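You operate a simulated robot arm through the tools that you are given. There is no shell and no other tool. Be economical: measure what you need, move in short steps, check, and stop when the job is done.

Carry out the task below with a simulated robot arm. There is one attempt and no reset: what you move stays moved.

TASK
Stand the shaker labelled "sesame" from the top of the short belt beside the hose nozzle. It goes on the side that lies toward x +1.0, y +0.0 (a direction in the base frame), with about 3 cm between them.
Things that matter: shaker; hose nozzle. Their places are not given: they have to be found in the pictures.

It is judged by the outcome, as a careful person would: the job done as asked, and still so three seconds after it is handed in. It fails if anything else is knocked over, pushed out of place, dropped, spilled or broken.

THE ROBOT
A 6-joint arm with a two-finger parallel gripper, fixed in place. Base frame: the origin is at the foot of the arm, x ahead of it, y to its left, z up; the work surface is at about z = 0. Lengths are in mm, angles in rad, forces in N, time in s.
With the tool pointing down near the work surface it reaches from about 140 to 580 mm from the base axis. Its first joint turns from -1.152 to 1.152 rad. Payload 2.1 kg.
Tool frame: the origin (TCP) lies between the finger pads and is the grasp point; the fingertips stand 30 mm ahead of it; z points along the fingers, y is the line along which they close. The gripper opens to 94 mm. The fingers are 28 mm wide and 10 mm thick; the gripper's body (50 by 96 mm) begins 55 mm behind the TCP.
Orientation is told as [roll, pitch, yaw] about the base's x, y, z axes, in that order, counted from this pose: with the fingers straight down and closing along the base's y, the tool's x points along the base's -x, its y along +y and its z along -z.

THE INTERFACE
- The arm moves only by the tool arm_command. Its argument "commands" is a list of rows, each a list of 7 numbers: the shift along the tool's x, y, z in units of 100 mm (1.0 is 100 mm), then the turn, a rotation vector about the tool's x, y, z in units of 45 degrees (1.0 is 45 degrees), then the finger opening in mm, from 0 to 94. In form: [[tx, ty, tz, ax, ay, az, claw], ...]. A call has 1 to 12 rows; each row is the pose to reach, as a shift and turn from the pose commanded when the call began, along the tool's axes at that moment. A call with a number of a shift or a turn outside -1 to 1 is refused whole. A row lasts 0.2 s, in which the tool goes at most 50 mm and 0.15 rad; a call with a longer step from one row to the next is refused whole, and so is a gripper value outside its range. A pose out of reach is approached as far as the arm can. The call stops where the force on the tool passes 40 N (or 10 N more than at its start, if that is more) or the arm is blocked; 0.2 s more then pass. The fingers move at their own pace (about 72 mm/s each) and stop on an object; they squeeze with about 28 N. The grip force told is the motor's: it shows also when the fingers shut on nothing. Time passes only in rows, and 0.2 s behind the last, so rows that repeat a pose let the fingers close. It gives the time, the measured TCP pose, the force on the tool (base axes), the opening and the grip force at its end, in the units of the frame above (readings bear some noise).
- Cameras (640 x 400 px; columns grow to the right, rows downward): "scene" is fixed at [80.3, -378.1, 458]; the picture's right is [0.62, -0.78, 0.00], its down [-0.57, -0.45, -0.69] and it looks along [0.54, 0.43, -0.73] (base axes); focal length 290 px, centre (320, 200). "wrist" rides on the gripper at [-37, 0, -58] in the tool frame; the picture's right is [0.00, -1.00, 0.00], its down [0.97, 0.00, -0.24] and it looks along [0.24, 0.00, 0.97] (tool axes); focal length 218 px, centre (320, 200).
- grab_frame(camera): a new picture of that camera. No time passes.
- locate(camera, pixels): there is no depth. For up to 12 entries [column, row, z] of the newest picture of that camera ("zoom" is the newest enlarged one), the place [x, y] in the base frame at which the ray of that pixel passes the height z, good to about 3 mm, but the place of the scene camera against the robot may be out by one fixed shift of up to 25 mm in any direction. No time passes.
- enlarge(camera, box): a new picture of the part [left, top, right, bottom] of that camera's present view, enlarged. No time passes.
- hand_in(): hands the job in; it is judged then, once.

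Work in short steps. Measure before you move; look again where a grasp or a placing could have gone wrong, and mend it. You have 60 turns and 22 pictures in all, the two below and enlarged ones among them. Open the gripper and draw the arm clear of the work before you hand the job in, unless the task says otherwise; then end with one line.

The tools are called as a command line: name --pt "numbers of a row" for each row, then --argument value for the rest, lists and objects as JSON in quotes. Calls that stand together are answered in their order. arm_command: Moves the arm, as the interface text tells. Its arguments: {"type":"object","properties":{"commands":{"type":"array","items":{"type":"array","items":{"type":"number"}}}},"required":["commands"]} The other tools are called the same way: grab_frame (camera) takes a picture; locate (camera, pixels) gives the place at which the rays of pixels pass given heights; enlarge (camera, box) takes an enlarged picture of a part of a camera's view; hand_in () hands the job in.

At the start:

```text
t: 0.0
tcp_pos: [230.7, -238.8, 272.5]
tool_rot: [-0.002, -0.001, 0.001]
contact_force: [-0.7, 0.3, 0.6]
opening: 94.1
finger_force: 0.0
```

scene: 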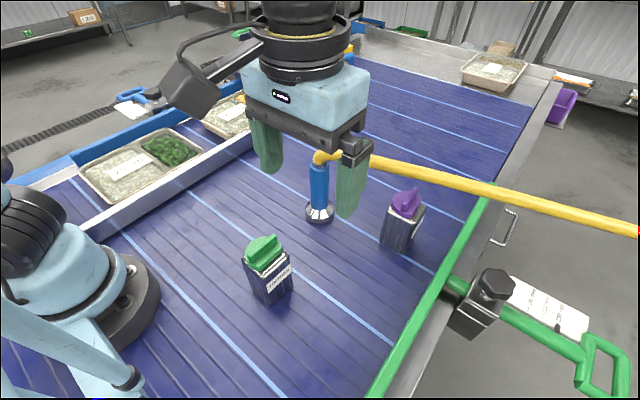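
wrist: 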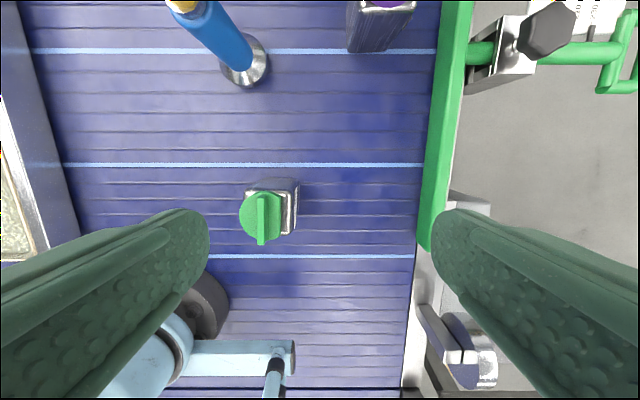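

The scene shows a green-capped shaker near (267,270) and a purple-capped one near (402,222), with the nozzle standing at (319,200). I'll enlarge the view to read the labels.

enlarge --camera "scene" --box '[220, 180, 440, 318]'

locate --camera "wrist" --pixels '[[245, 65, 0], [262, 216, 80], [262, 216, 100], [270, 210, 60], [378, 50, 0], [205, 20, 100]]'

locate --camera "scene" --pixels '[[319, 213, 0], [272, 295, 0], [264, 245, 90], [398, 247, 0], [405, 197, 90]]'

```text
2.90 times, centred on (330, 249) of scene
```

zoom: 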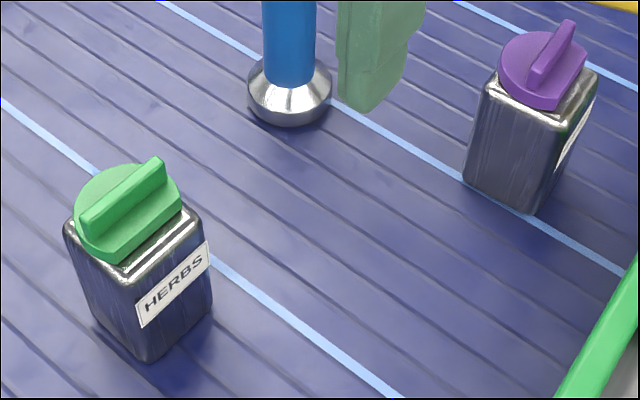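

```text
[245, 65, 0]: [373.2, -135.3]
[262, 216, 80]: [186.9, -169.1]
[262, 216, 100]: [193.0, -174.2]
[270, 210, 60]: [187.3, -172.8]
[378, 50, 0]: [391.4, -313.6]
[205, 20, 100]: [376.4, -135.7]
```

```text
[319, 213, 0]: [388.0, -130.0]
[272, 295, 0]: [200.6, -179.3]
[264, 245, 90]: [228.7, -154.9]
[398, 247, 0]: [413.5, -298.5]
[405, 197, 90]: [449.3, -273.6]
```

The green shaker reads HERBS, and the purple one's label faces away. A yellow hose runs off the nozzle, so I'll rise and move +x to look from above.

arm_command --pt "0 0 -0.4 0 0 0 94" --pt "0 0 -0.8 0 0 0 94" --pt "-0.35 0 -1 0 0 0 94" --pt "-0.7 0 -1 0 0 0 94" --pt "-1 0 -1 0 0 0 94" --pt "-1 0 -1 0 0 0 94"

grab_frame --camera "wrist"

grab_frame --camera "scene"

```text
t: 1.4
tcp_pos: [332.1, -238.3, 372.4]
tool_rot: [-0.001, -0.001, -0.001]
contact_force: [0.5, -0.5, 0.5]
opening: 94.3
finger_force: 0.1
```

```text
18 pictures are left
```

wrist: 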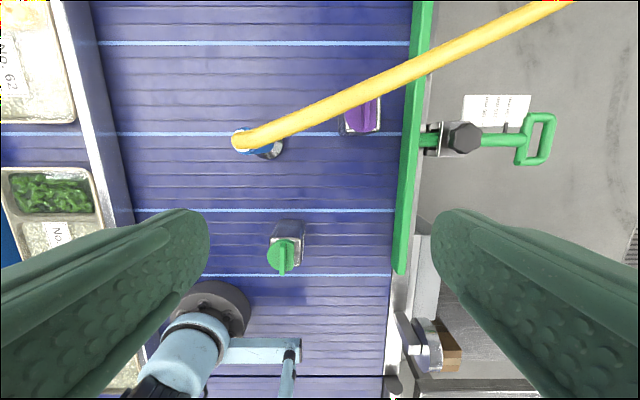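

```text
17 pictures are left
```

scene: 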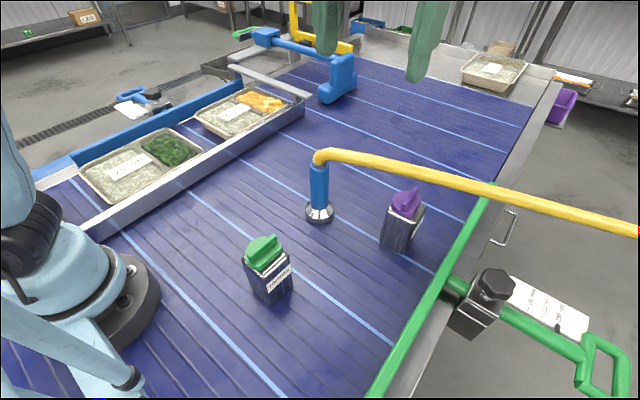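

Purple shaker seen at wrist (362,112), with the hose passing over or close to it. I'll measure the hose height with both cameras.

locate --camera "wrist" --pixels '[[243, 141, 120], [243, 141, 160], [300, 117, 120], [300, 117, 180], [360, 88, 120], [360, 88, 180], [415, 65, 120], [415, 65, 180], [510, 22, 120], [510, 22, 180], [266, 151, 0], [360, 132, 0]]'

locate --camera "scene" --pixels '[[319, 157, 120], [319, 157, 160], [360, 160, 120], [360, 160, 180], [400, 168, 120], [400, 168, 180], [490, 191, 120], [490, 191, 180], [570, 210, 120], [570, 210, 180], [319, 213, 0]]'

enlarge --camera "wrist" --box '[220, 60, 420, 185]'

```text
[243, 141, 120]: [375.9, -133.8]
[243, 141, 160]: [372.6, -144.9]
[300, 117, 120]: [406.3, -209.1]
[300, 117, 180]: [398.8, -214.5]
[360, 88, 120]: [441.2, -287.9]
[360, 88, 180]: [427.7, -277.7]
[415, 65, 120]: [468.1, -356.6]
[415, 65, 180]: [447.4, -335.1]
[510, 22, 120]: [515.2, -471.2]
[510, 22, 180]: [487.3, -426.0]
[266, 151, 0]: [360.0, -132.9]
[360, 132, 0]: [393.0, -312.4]
```

```text
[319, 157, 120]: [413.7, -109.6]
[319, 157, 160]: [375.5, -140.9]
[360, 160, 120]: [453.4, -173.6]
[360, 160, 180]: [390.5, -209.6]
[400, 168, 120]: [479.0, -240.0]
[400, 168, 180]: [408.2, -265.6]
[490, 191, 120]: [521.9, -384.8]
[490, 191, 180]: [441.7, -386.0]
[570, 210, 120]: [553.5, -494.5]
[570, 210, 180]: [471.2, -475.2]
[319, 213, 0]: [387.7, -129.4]
```

```text
3.20 times, centred on (320, 122) of wrist
```

zoom: 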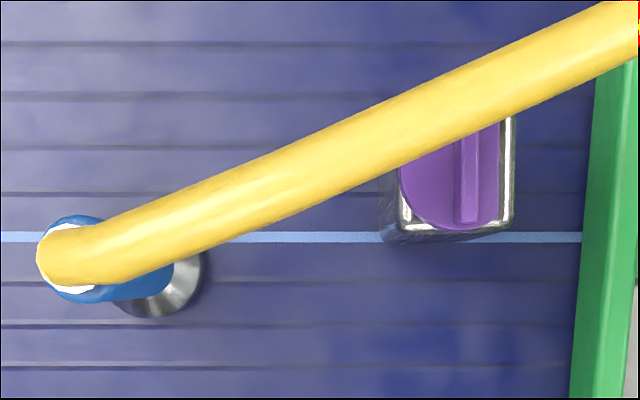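

The hose is at about z 150 and passes over the +x side of the purple shaker (x≈410, y≈-305), so a vertical grasp would hit it. I'll tilt the gripper 45° (back toward the base) and come in from the -x side, starting with a closer look.

arm_command --pt "0.2 -0.2 0 0 -0.17 0 94" --pt "0.4 -0.4 0 0 -0.34 0 94" --pt "0.6 -0.6 0.2 0 -0.51 0 94" --pt "0.6 -0.67 0.5 0 -0.68 0 94" --pt "0.6 -0.67 0.8 0 -0.85 0 94" --pt "0.6 -0.67 1 0 -1 0 94" --pt "0.6 -0.67 1 0 -1 0 94"

grab_frame --camera "wrist"

```text
t: 3.0
tcp_pos: [286.5, -297.3, 272.4]
tool_rot: [-0.002, -0.787, 0.001]
contact_force: [0.1, 0.0, 0.0]
opening: 93.9
finger_force: 0.0
out of reach, approached as far as the arm can: row 6, 7
```

```text
15 pictures are left
```

wrist: 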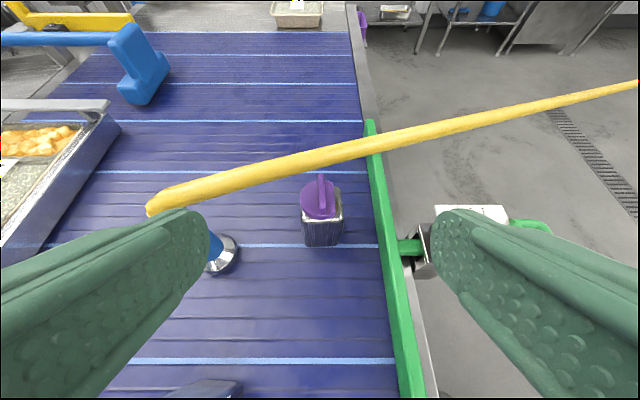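

Clear view: the shaker is at (321,215) with the hose passing behind and above it. I'll enlarge to get its dimensions.

enlarge --camera "wrist" --box '[260, 150, 400, 260]'

```text
3.64 times, centred on (330, 205) of wrist
```

zoom: 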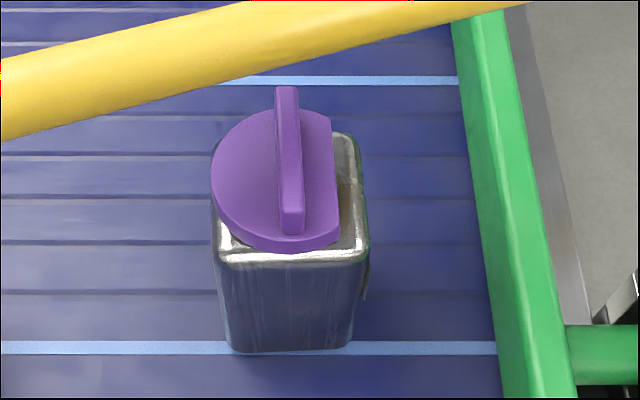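

locate --camera "zoom" --pixels '[[233, 350, 0], [347, 348, 0], [215, 258, 60], [368, 258, 60], [215, 258, 75], [368, 258, 75], [345, 133, 60], [345, 133, 75], [288, 95, 95], [540, 390, 40], [477, 30, 40], [290, 350, 0]]'

locate --camera "wrist" --pixels '[[220, 256, 0], [220, 274, 0], [240, 255, 0], [155, 205, 140], [321, 162, 150], [60, 270, 0], [120, 125, 0]]'

```text
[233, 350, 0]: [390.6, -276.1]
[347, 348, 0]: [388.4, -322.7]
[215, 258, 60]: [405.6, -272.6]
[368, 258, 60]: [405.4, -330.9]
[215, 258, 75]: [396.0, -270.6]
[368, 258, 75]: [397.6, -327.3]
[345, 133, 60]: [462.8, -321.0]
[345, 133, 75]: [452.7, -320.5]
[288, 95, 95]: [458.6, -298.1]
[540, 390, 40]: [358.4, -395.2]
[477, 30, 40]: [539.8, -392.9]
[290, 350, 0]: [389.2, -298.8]
```

```text
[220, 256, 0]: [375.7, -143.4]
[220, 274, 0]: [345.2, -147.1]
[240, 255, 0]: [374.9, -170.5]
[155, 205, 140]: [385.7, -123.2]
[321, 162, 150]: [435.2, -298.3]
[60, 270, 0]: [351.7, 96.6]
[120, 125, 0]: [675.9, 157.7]
```

Shaker: front face x≈389, y from -273 to -326, shoulder z≈82, cap to ~110, centre ≈(417,-299). Descending to a standoff in front of it on the 45° approach line.

arm_command --pt "0.1 0 0.35 0 0 0 94" --pt "0.35 0 0.65 0 0 0 94" --pt "0.6 0 0.9 0 0 0 94" --pt "0.75 0 0.97 0 0 0 94" --pt "0.75 0 0.97 0 0 0 94"

```text
t: 4.2
tcp_pos: [302.8, -296.6, 151.9]
tool_rot: [-0.002, -0.787, 0.001]
contact_force: [-0.2, -0.7, 0.3]
opening: 93.9
finger_force: 0.1
```

At (303,-297,152). Moving along the approach to (344,-299,108), then checking.

arm_command --pt "0.01 -0.02 0.3 0 0 0 94" --pt "0.02 -0.02 0.6 0 0 0 94" --pt "0.02 -0.02 0.6 0 0 0 94"

grab_frame --camera "wrist"

```text
t: 5.0
tcp_pos: [344.6, -298.6, 107.1]
tool_rot: [0.0, -0.788, 0.001]
contact_force: [0.3, 0.3, -0.4]
opening: 94.0
finger_force: 0.2
```

```text
13 pictures are left
```

wrist: 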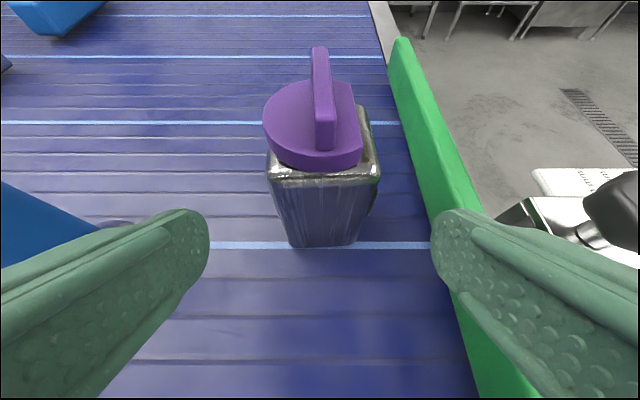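

locate --camera "wrist" --pixels '[[290, 246, 0], [356, 246, 0], [269, 180, 80], [379, 178, 80], [370, 107, 80], [315, 167, 95], [322, 148, 105], [318, 50, 110], [440, 250, 30], [440, 250, 50]]'

```text
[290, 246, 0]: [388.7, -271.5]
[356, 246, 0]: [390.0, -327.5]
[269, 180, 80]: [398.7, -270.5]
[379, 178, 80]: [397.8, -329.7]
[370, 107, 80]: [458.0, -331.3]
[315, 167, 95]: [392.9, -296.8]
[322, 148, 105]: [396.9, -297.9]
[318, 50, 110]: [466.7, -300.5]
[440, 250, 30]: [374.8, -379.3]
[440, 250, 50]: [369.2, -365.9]
```

Centre y≈-300, width ≈58, cap top ≈115. Advancing to TCP (400,-300,54) with opening 80 for rail clearance.

arm_command --pt "0 -0.015 0.1 0 0 0 80" --pt "0 -0.015 0.25 0 0 0 80" --pt "-0.01 -0.015 0.4 0 0 0 80" --pt "-0.017 -0.015 0.55 0 0 0 80" --pt "-0.017 -0.015 0.68 0 0 0 80" --pt "-0.017 -0.015 0.767 0 0 0 80" --pt "-0.017 -0.015 0.767 0 0 0 80"

grab_frame --camera "scene"

```text
t: 6.6
tcp_pos: [400.2, -300.7, 54.4]
tool_rot: [-0.002, -0.787, 0.001]
contact_force: [0.1, 0.1, 0.4]
opening: 79.9
finger_force: 0.1
```

```text
12 pictures are left
```

scene: 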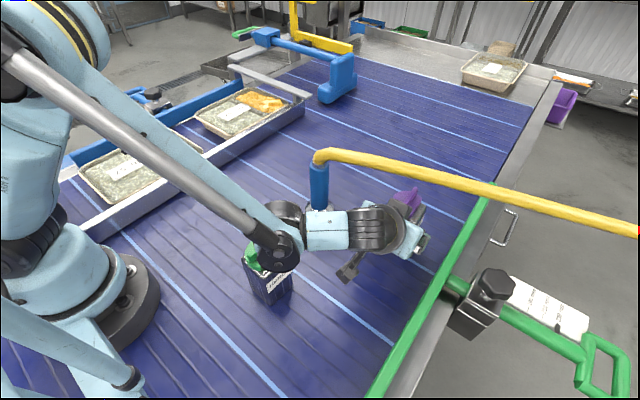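

No contact. Closing on the shaker.

arm_command --pt "0 0 0 0 0 0 50" --pt "0 0 0 0 0 0 40" --pt "0 0 0 0 0 0 40" --pt "0 0 0 0 0 0 40"

locate --camera "scene" --pixels '[[275, 260, 80], [275, 260, 120], [275, 260, 160], [275, 260, 200], [325, 245, 100], [325, 245, 140]]'

```text
t: 7.6
tcp_pos: [399.6, -300.6, 53.9]
tool_rot: [-0.001, -0.788, 0.002]
contact_force: [0.6, 0.7, -0.4]
opening: 60.0
finger_force: 28.1
```

```text
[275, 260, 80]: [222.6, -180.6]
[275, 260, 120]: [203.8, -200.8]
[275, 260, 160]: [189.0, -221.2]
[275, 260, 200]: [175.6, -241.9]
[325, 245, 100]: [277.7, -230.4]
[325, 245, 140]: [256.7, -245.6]
```

Gripped (60 mm, 28 N). Lifting only 8 mm (hose above), then drawing straight back -x 70 mm.

arm_command --pt "-0.028 0 -0.028 0 0 0 40" --pt "-0.057 0 -0.057 0 0 0 40" --pt "-0.015 0 -0.1 0 0 0 40" --pt "0.085 0 -0.198 0 0 0 40" --pt "0.19 0 -0.304 0 0 0 40" --pt "0.297 0 -0.41 0 0 0 40" --pt "0.38 0 -0.494 0 0 0 40" --pt "0.438 0 -0.552 0 0 0 40" --pt "0.438 0 -0.552 0 0 0 40"

grab_frame --camera "scene"

```text
t: 9.6
tcp_pos: [329.9, -301.5, 61.0]
tool_rot: [-0.001, -0.788, 0.001]
contact_force: [1.0, -0.2, -2.5]
opening: 59.7
finger_force: 28.3
```

```text
11 pictures are left
```

scene: 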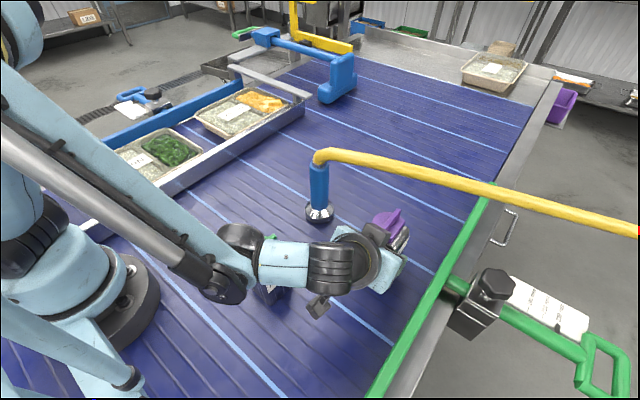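

Clear of the hose now. Setting down here by lowering gently 8 mm, then releasing.

arm_command --pt "0.02 0 0.02 0 0 0 40" --pt "0.035 0 0.035 0 0 0 40" --pt "0.048 0 0.048 0 0 0 40" --pt "0.053 0 0.053 0 0 0 40" --pt "0.053 0 0.053 0 0 0 40"

```text
t: 10.8
tcp_pos: [329.8, -301.1, 54.3]
tool_rot: [-0.001, -0.788, 0.004]
contact_force: [0.0, 0.2, 0.1]
opening: 59.9
finger_force: 28.5
```

Weight is on the belt (force ~0). Releasing, backing off a little and rising.

arm_command --pt "0 0 0 0 0 0 70" --pt "0 0 0 0 0 0 80" --pt "0 0 0 0 0 0 82" --pt "0 0 -0.15 0 0 0 82" --pt "0 0 -0.3 0 0 0 82" --pt "-0.15 0 -0.45 0 0 0 82" --pt "-0.4 0 -0.7 0 0 0 82" --pt "-0.7 0 -1 0 0 0 82" --pt "-0.7 0 -1 0 0 0 82"

grab_frame --camera "wrist"

```text
t: 12.8
tcp_pos: [307.1, -300.4, 175.5]
tool_rot: [-0.002, -0.789, 0.0]
contact_force: [0.5, 0.2, 0.2]
opening: 81.8
finger_force: 0.1
```

```text
10 pictures are left
```

wrist: 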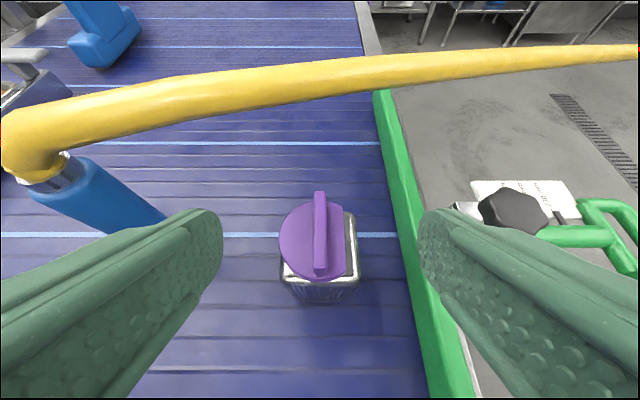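

The shaker stands upright. Rotating back to vertical above it.

arm_command --pt "-0.2 0 -0.2 0 0 0 82" --pt "-0.35 0 -0.2 0 0.17 0 82" --pt "-0.5 0 -0.15 0 0.34 0 82" --pt "-0.61 0 -0.1 0 0.51 0 82" --pt "-0.61 0 -0.05 0 0.68 0 82" --pt "-0.61 0 -0.02 0 0.85 0 82" --pt "-0.61 0 -0.02 0 1 0 82" --pt "-0.61 0 -0.02 0 1 0 82"

grab_frame --camera "wrist"

```text
t: 14.6
tcp_pos: [350.8, -300.9, 218.6]
tool_rot: [-0.001, 0.0, -0.001]
contact_force: [0.2, 0.1, 0.3]
opening: 81.8
finger_force: 0.2
```

```text
9 pictures are left
```

wrist: 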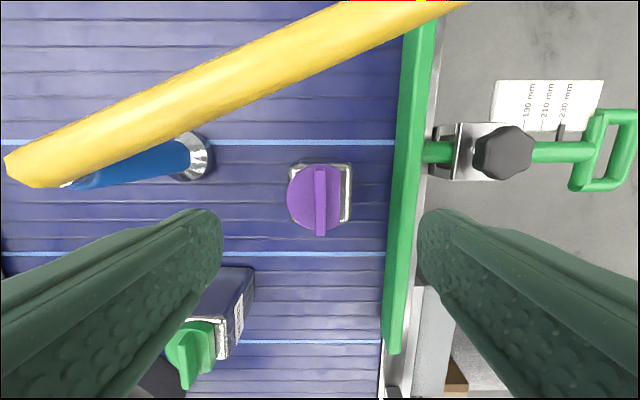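

locate --camera "wrist" --pixels '[[288, 164, 85], [351, 164, 85], [350, 221, 85], [319, 198, 105], [320, 166, 115], [320, 236, 115], [188, 133, 5], [213, 155, 5], [190, 178, 5]]'

```text
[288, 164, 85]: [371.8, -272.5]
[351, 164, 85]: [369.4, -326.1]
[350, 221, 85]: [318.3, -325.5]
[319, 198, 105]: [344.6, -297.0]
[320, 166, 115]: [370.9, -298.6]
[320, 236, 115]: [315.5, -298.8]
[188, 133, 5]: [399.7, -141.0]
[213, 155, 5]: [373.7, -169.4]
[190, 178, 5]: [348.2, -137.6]
```

Shaker centre ≈(345,-299); nozzle base ≈(374,-139) with radius ~27. I'll check the label, which is on the -y face, from the scene camera.

enlarge --camera "scene" --box '[300, 150, 440, 290]'

```text
2.86 times, centred on (370, 220) of scene
```

zoom: 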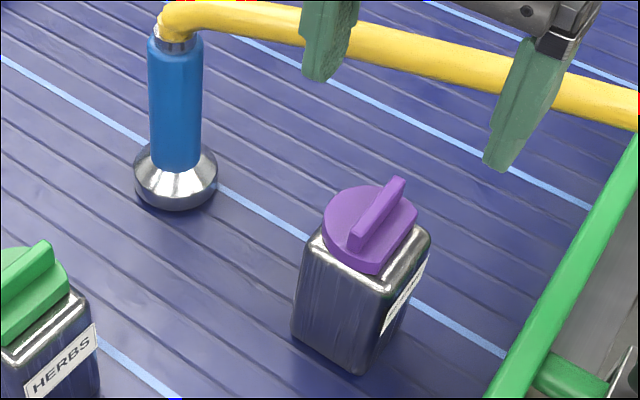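

enlarge --camera "scene" --box '[425, 235, 455, 270]'

locate --camera "wrist" --pixels '[[319, 198, 110], [351, 192, 85], [288, 192, 85], [350, 222, 85], [200, 130, 10], [213, 150, 15]]'

```text
11.43 times, centred on (440, 252) of scene
```

zoom: 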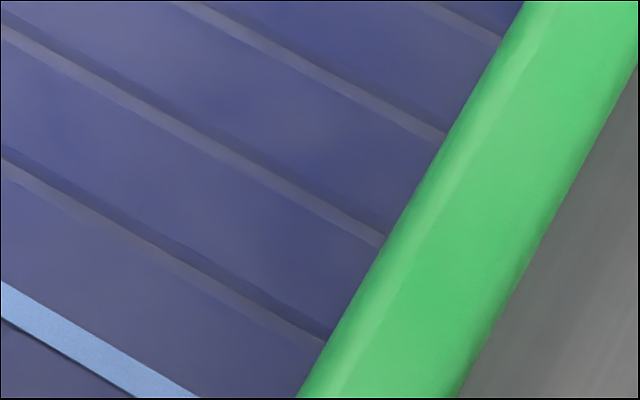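

```text
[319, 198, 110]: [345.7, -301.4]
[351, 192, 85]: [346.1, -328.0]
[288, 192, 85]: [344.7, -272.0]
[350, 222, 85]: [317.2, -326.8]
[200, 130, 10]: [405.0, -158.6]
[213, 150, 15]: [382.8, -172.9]
```

I aimed that box wrong; the label is near scene pixel (400,253).

enlarge --camera "scene" --box '[385, 235, 417, 273]'

```text
10.53 times, centred on (401, 254) of scene
```

zoom: 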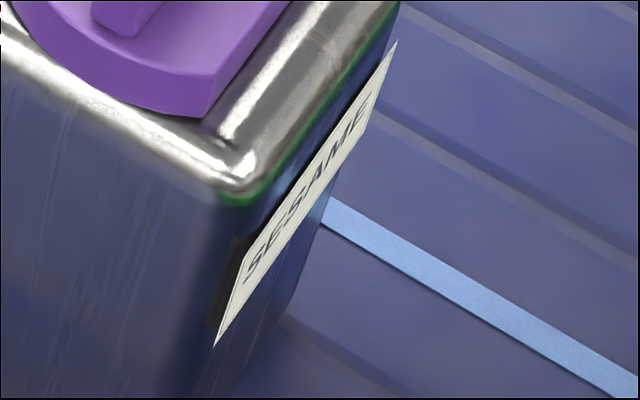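

Label reads SESAME. Descending vertically over it.

arm_command --pt "0.06 0.01 0.3 0 0 0 84" --pt "0.06 0.01 0.55 0 0 0 84" --pt "0.06 0.01 0.8 0 0 0 84" --pt "0.06 0.01 1.0 0 0 0 84" --pt "0.06 0.01 1.0 0 0 0 84"

arm_command --pt "0 0 0.15 0 0 0 84" --pt "0 0 0.3 0 0 0 84" --pt "0 0 0.42 0 0 0 84" --pt "0 0 0.48 0 0 0 84" --pt "0 0 0.48 0 0 0 60" --pt "0 0 0.48 0 0 0 40" --pt "0 0 0.48 0 0 0 40" --pt "0 0 0.48 0 0 0 40"

```text
t: 15.8
tcp_pos: [343.6, -300.0, 119.1]
tool_rot: [-0.003, -0.002, 0.0]
contact_force: [0.2, 0.2, -0.3]
opening: 84.0
finger_force: 0.1
```

```text
t: 17.6
tcp_pos: [343.9, -300.4, 70.7]
tool_rot: [0.0, -0.002, 0.002]
contact_force: [-0.6, -0.4, 0.2]
opening: 59.7
finger_force: 28.0
```

Gripped at z 71. Lifting 200 mm to clear the hose.

arm_command --pt "0 0 -0.1 0 0 0 40" --pt "0 0 -0.3 0 0 0 40" --pt "0 0 -0.55 0 0 0 40" --pt "0 0 -0.8 0 0 0 40" --pt "0 0 -1 0 0 0 40"

arm_command --pt "0 0 -0.3 0 0 0 40" --pt "0 0 -0.6 0 0 0 40" --pt "0 0 -0.9 0 0 0 40" --pt "0 0 -1 0 0 0 40" --pt "0 0 -1 0 0 0 40"

```text
t: 18.8
tcp_pos: [343.3, -300.3, 172.2]
tool_rot: [-0.001, -0.002, 0.001]
contact_force: [0.6, 0.0, -2.7]
opening: 59.9
finger_force: 27.8
```

```text
t: 20.0
tcp_pos: [343.6, -300.5, 270.2]
tool_rot: [-0.002, -0.001, 0.0]
contact_force: [0.1, 0.5, -1.7]
opening: 60.0
finger_force: 28.1
```

Carrying at z 270 over the hose toward (459,-138).

arm_command --pt "-0.15 0.21 0 0 0 0 40" --pt "-0.3 0.42 0 0 0 0 40" --pt "-0.45 0.63 0 0 0 0 40" --pt "-0.57 0.81 0 0 0 0 40"

arm_command --pt "-0.15 0.21 0 0 0 0 40" --pt "-0.3 0.42 0 0 0 0 40" --pt "-0.45 0.63 0 0 0 0 40" --pt "-0.58 0.81 0 0 0 0 40" --pt "-0.58 0.81 0 0 0 0 40"

grab_frame --camera "scene"

grab_frame --camera "wrist"

```text
t: 21.0
tcp_pos: [400.9, -220.1, 270.9]
tool_rot: [-0.001, -0.001, -0.001]
contact_force: [-0.2, 0.1, -2.8]
opening: 60.0
finger_force: 27.9
```

```text
t: 22.2
tcp_pos: [456.8, -138.3, 271.2]
tool_rot: [-0.001, -0.002, 0.001]
contact_force: [0.3, -0.5, -1.4]
opening: 59.9
finger_force: 27.5
```

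```text
5 pictures are left
```

scene: 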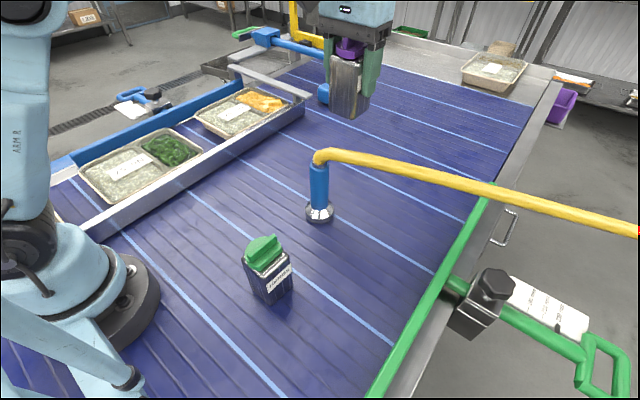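

```text
4 pictures are left
```

wrist: 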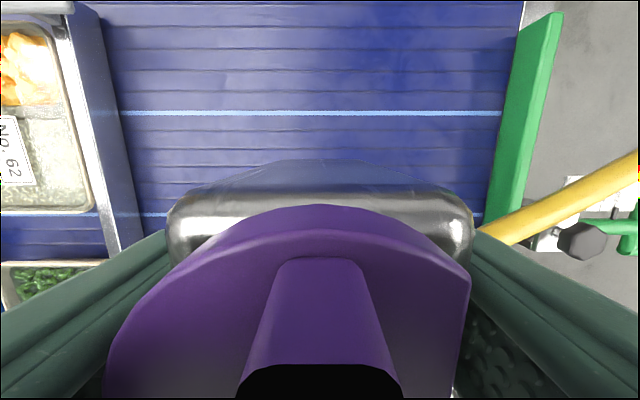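

Clear and upright. Descending in two stages.

arm_command --pt "-0.02 0 0.25 0 0 0 40" --pt "-0.02 0 0.5 0 0 0 40" --pt "-0.02 0 0.75 0 0 0 40" --pt "-0.02 0 1 0 0 0 40" --pt "-0.02 0 1 0 0 0 40"

arm_command --pt "0 0 0.25 0 0 0 40" --pt "0 0 0.5 0 0 0 40" --pt "0 0 0.7 0 0 0 40" --pt "0 0 0.85 0 0 0 40" --pt "0 0 0.92 0 0 0 40" --pt "0 0 0.92 0 0 0 40"

grab_frame --camera "scene"

```text
t: 23.4
tcp_pos: [460.7, -140.0, 171.0]
tool_rot: [-0.001, -0.001, 0.0]
contact_force: [0.7, -0.6, -1.7]
opening: 60.0
finger_force: 28.2
```

```text
t: 24.8
tcp_pos: [460.3, -137.9, 78.0]
tool_rot: [-0.003, 0.0, 0.0]
contact_force: [0.0, -0.3, -2.5]
opening: 59.9
finger_force: 28.1
```

```text
3 pictures are left
```

scene: 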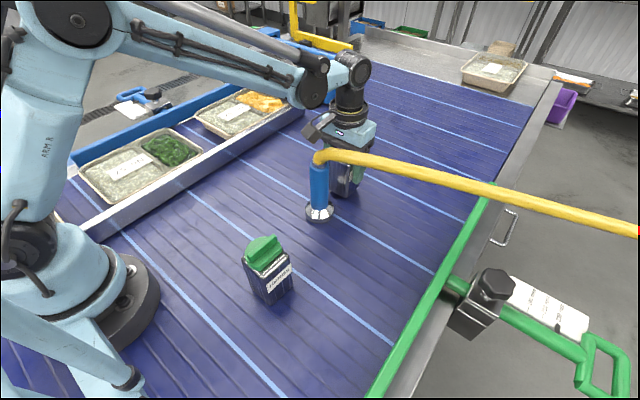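

Still holding, nozzle and hose untouched. Lowering the last 7 mm.

arm_command --pt "0 0 0.02 0 0 0 40" --pt "0 0 0.04 0 0 0 40" --pt "0 0 0.055 0 0 0 40" --pt "0 0 0.07 0 0 0 40" --pt "0 0 0.07 0 0 0 40"

```text
t: 26.0
tcp_pos: [460.7, -137.2, 71.6]
tool_rot: [-0.003, -0.002, 0.0]
contact_force: [0.6, -0.1, -1.3]
opening: 59.8
finger_force: 27.9
```

Force is dropping but not zero yet; lowering up to 1.5 mm more, then checking.

arm_command --pt "0 0 0.007 0 0 0 40" --pt "0 0 0.014 0 0 0 40" --pt "0 0 0.014 0 0 0 40"

```text
t: 26.8
tcp_pos: [460.8, -138.4, 70.5]
tool_rot: [-0.002, -0.002, 0.001]
contact_force: [-1.7, -0.1, 19.5]
opening: 60.1
finger_force: 27.7
```

Firm contact with the belt. Easing up slightly, releasing and rising.

arm_command --pt "0 0 -0.006 0 0 0 40" --pt "0 0 -0.006 0 0 0 64" --pt "0 0 -0.006 0 0 0 76" --pt "0 0 -0.006 0 0 0 84" --pt "0 0 -0.15 0 0 0 84" --pt "0 0 -0.35 0 0 0 84" --pt "0 0 -0.6 0 0 0 84" --pt "0 0 -0.85 0 0 0 84" --pt "0 0 -1 0 0 0 84"

arm_command --pt "0 0 -0.3 0 0 0 84" --pt "0 0 -0.6 0 0 0 84" --pt "0 0 -0.9 0 0 0 84" --pt "0 0 -1 0 0 0 84" --pt "0.4 0 -1 0 0 0 84" --pt "0.8 0 -1 0 0 0 84" --pt "0.8 0 -1 0 0 0 84"

grab_frame --camera "wrist"

```text
t: 28.8
tcp_pos: [459.2, -138.0, 171.0]
tool_rot: [-0.002, -0.002, 0.0]
contact_force: [-1.5, -0.2, -0.2]
opening: 84.0
finger_force: 0.0
```

```text
t: 30.4
tcp_pos: [380.5, -137.6, 270.2]
tool_rot: [-0.002, -0.003, 0.0]
contact_force: [-0.9, 0.1, -1.1]
opening: 83.8
finger_force: 0.1
```

```text
2 pictures are left
```

wrist: 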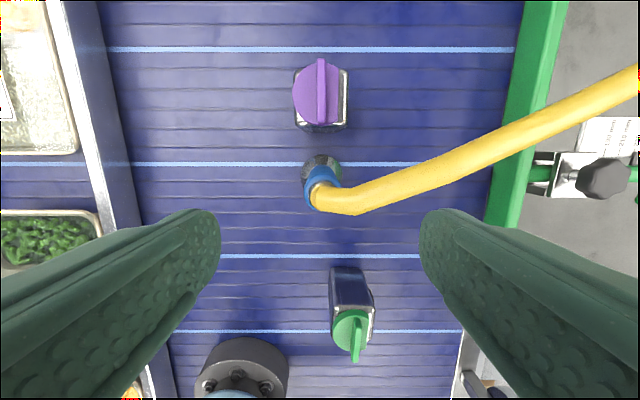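

locate --camera "wrist" --pixels '[[301, 131, 3], [340, 132, 3], [295, 127, 85], [348, 125, 85], [321, 156, 5], [321, 156, 12], [303, 175, 10], [341, 173, 10]]'

enlarge --camera "wrist" --box '[280, 50, 370, 215]'

```text
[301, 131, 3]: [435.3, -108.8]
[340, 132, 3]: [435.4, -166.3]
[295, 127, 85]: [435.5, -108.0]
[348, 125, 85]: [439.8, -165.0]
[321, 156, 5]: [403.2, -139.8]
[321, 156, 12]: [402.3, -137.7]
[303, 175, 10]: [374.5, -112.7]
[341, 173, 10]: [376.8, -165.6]
```

```text
2.42 times, centred on (325, 132) of wrist
```

zoom: 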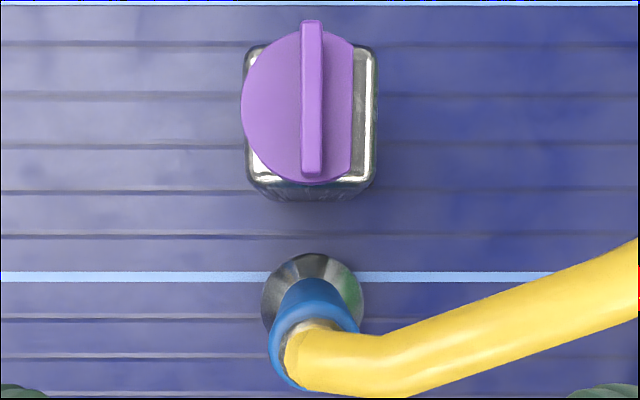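

The shaker stands upright with a ~32 mm gap on the +x side, aligned in y (-137 vs -139). Drawing the arm clear.

arm_command --pt "0 0 -0.3 0 0 0 84" --pt "0.2 0 -0.6 0 0 0 84" --pt "0.5 0 -0.8 0 0 0 84" --pt "0.9 0 -0.8 0 0 0 84" --pt "0.9 0 -0.8 0 0 0 84"

grab_frame --camera "scene"

```text
t: 31.6
tcp_pos: [291.6, -139.2, 348.3]
tool_rot: [-0.002, -0.002, 0.0]
contact_force: [0.8, -0.3, -0.6]
opening: 84.1
finger_force: 0.1
```

```text
0 pictures are left
```

scene: 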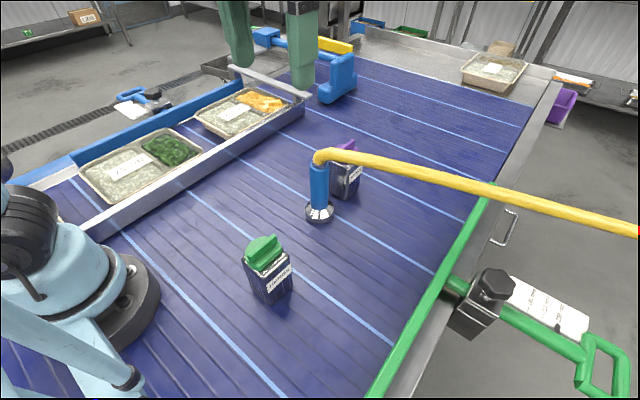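

Everything else is where it was, and the arm is clear. Handing in.

hand_in

```text
The job is handed in.
```

The shaker labelled "sesame" now stands upright on the +x side of the hose nozzle with a gap of about 32 mm; nothing else was moved, and the job is handed in.
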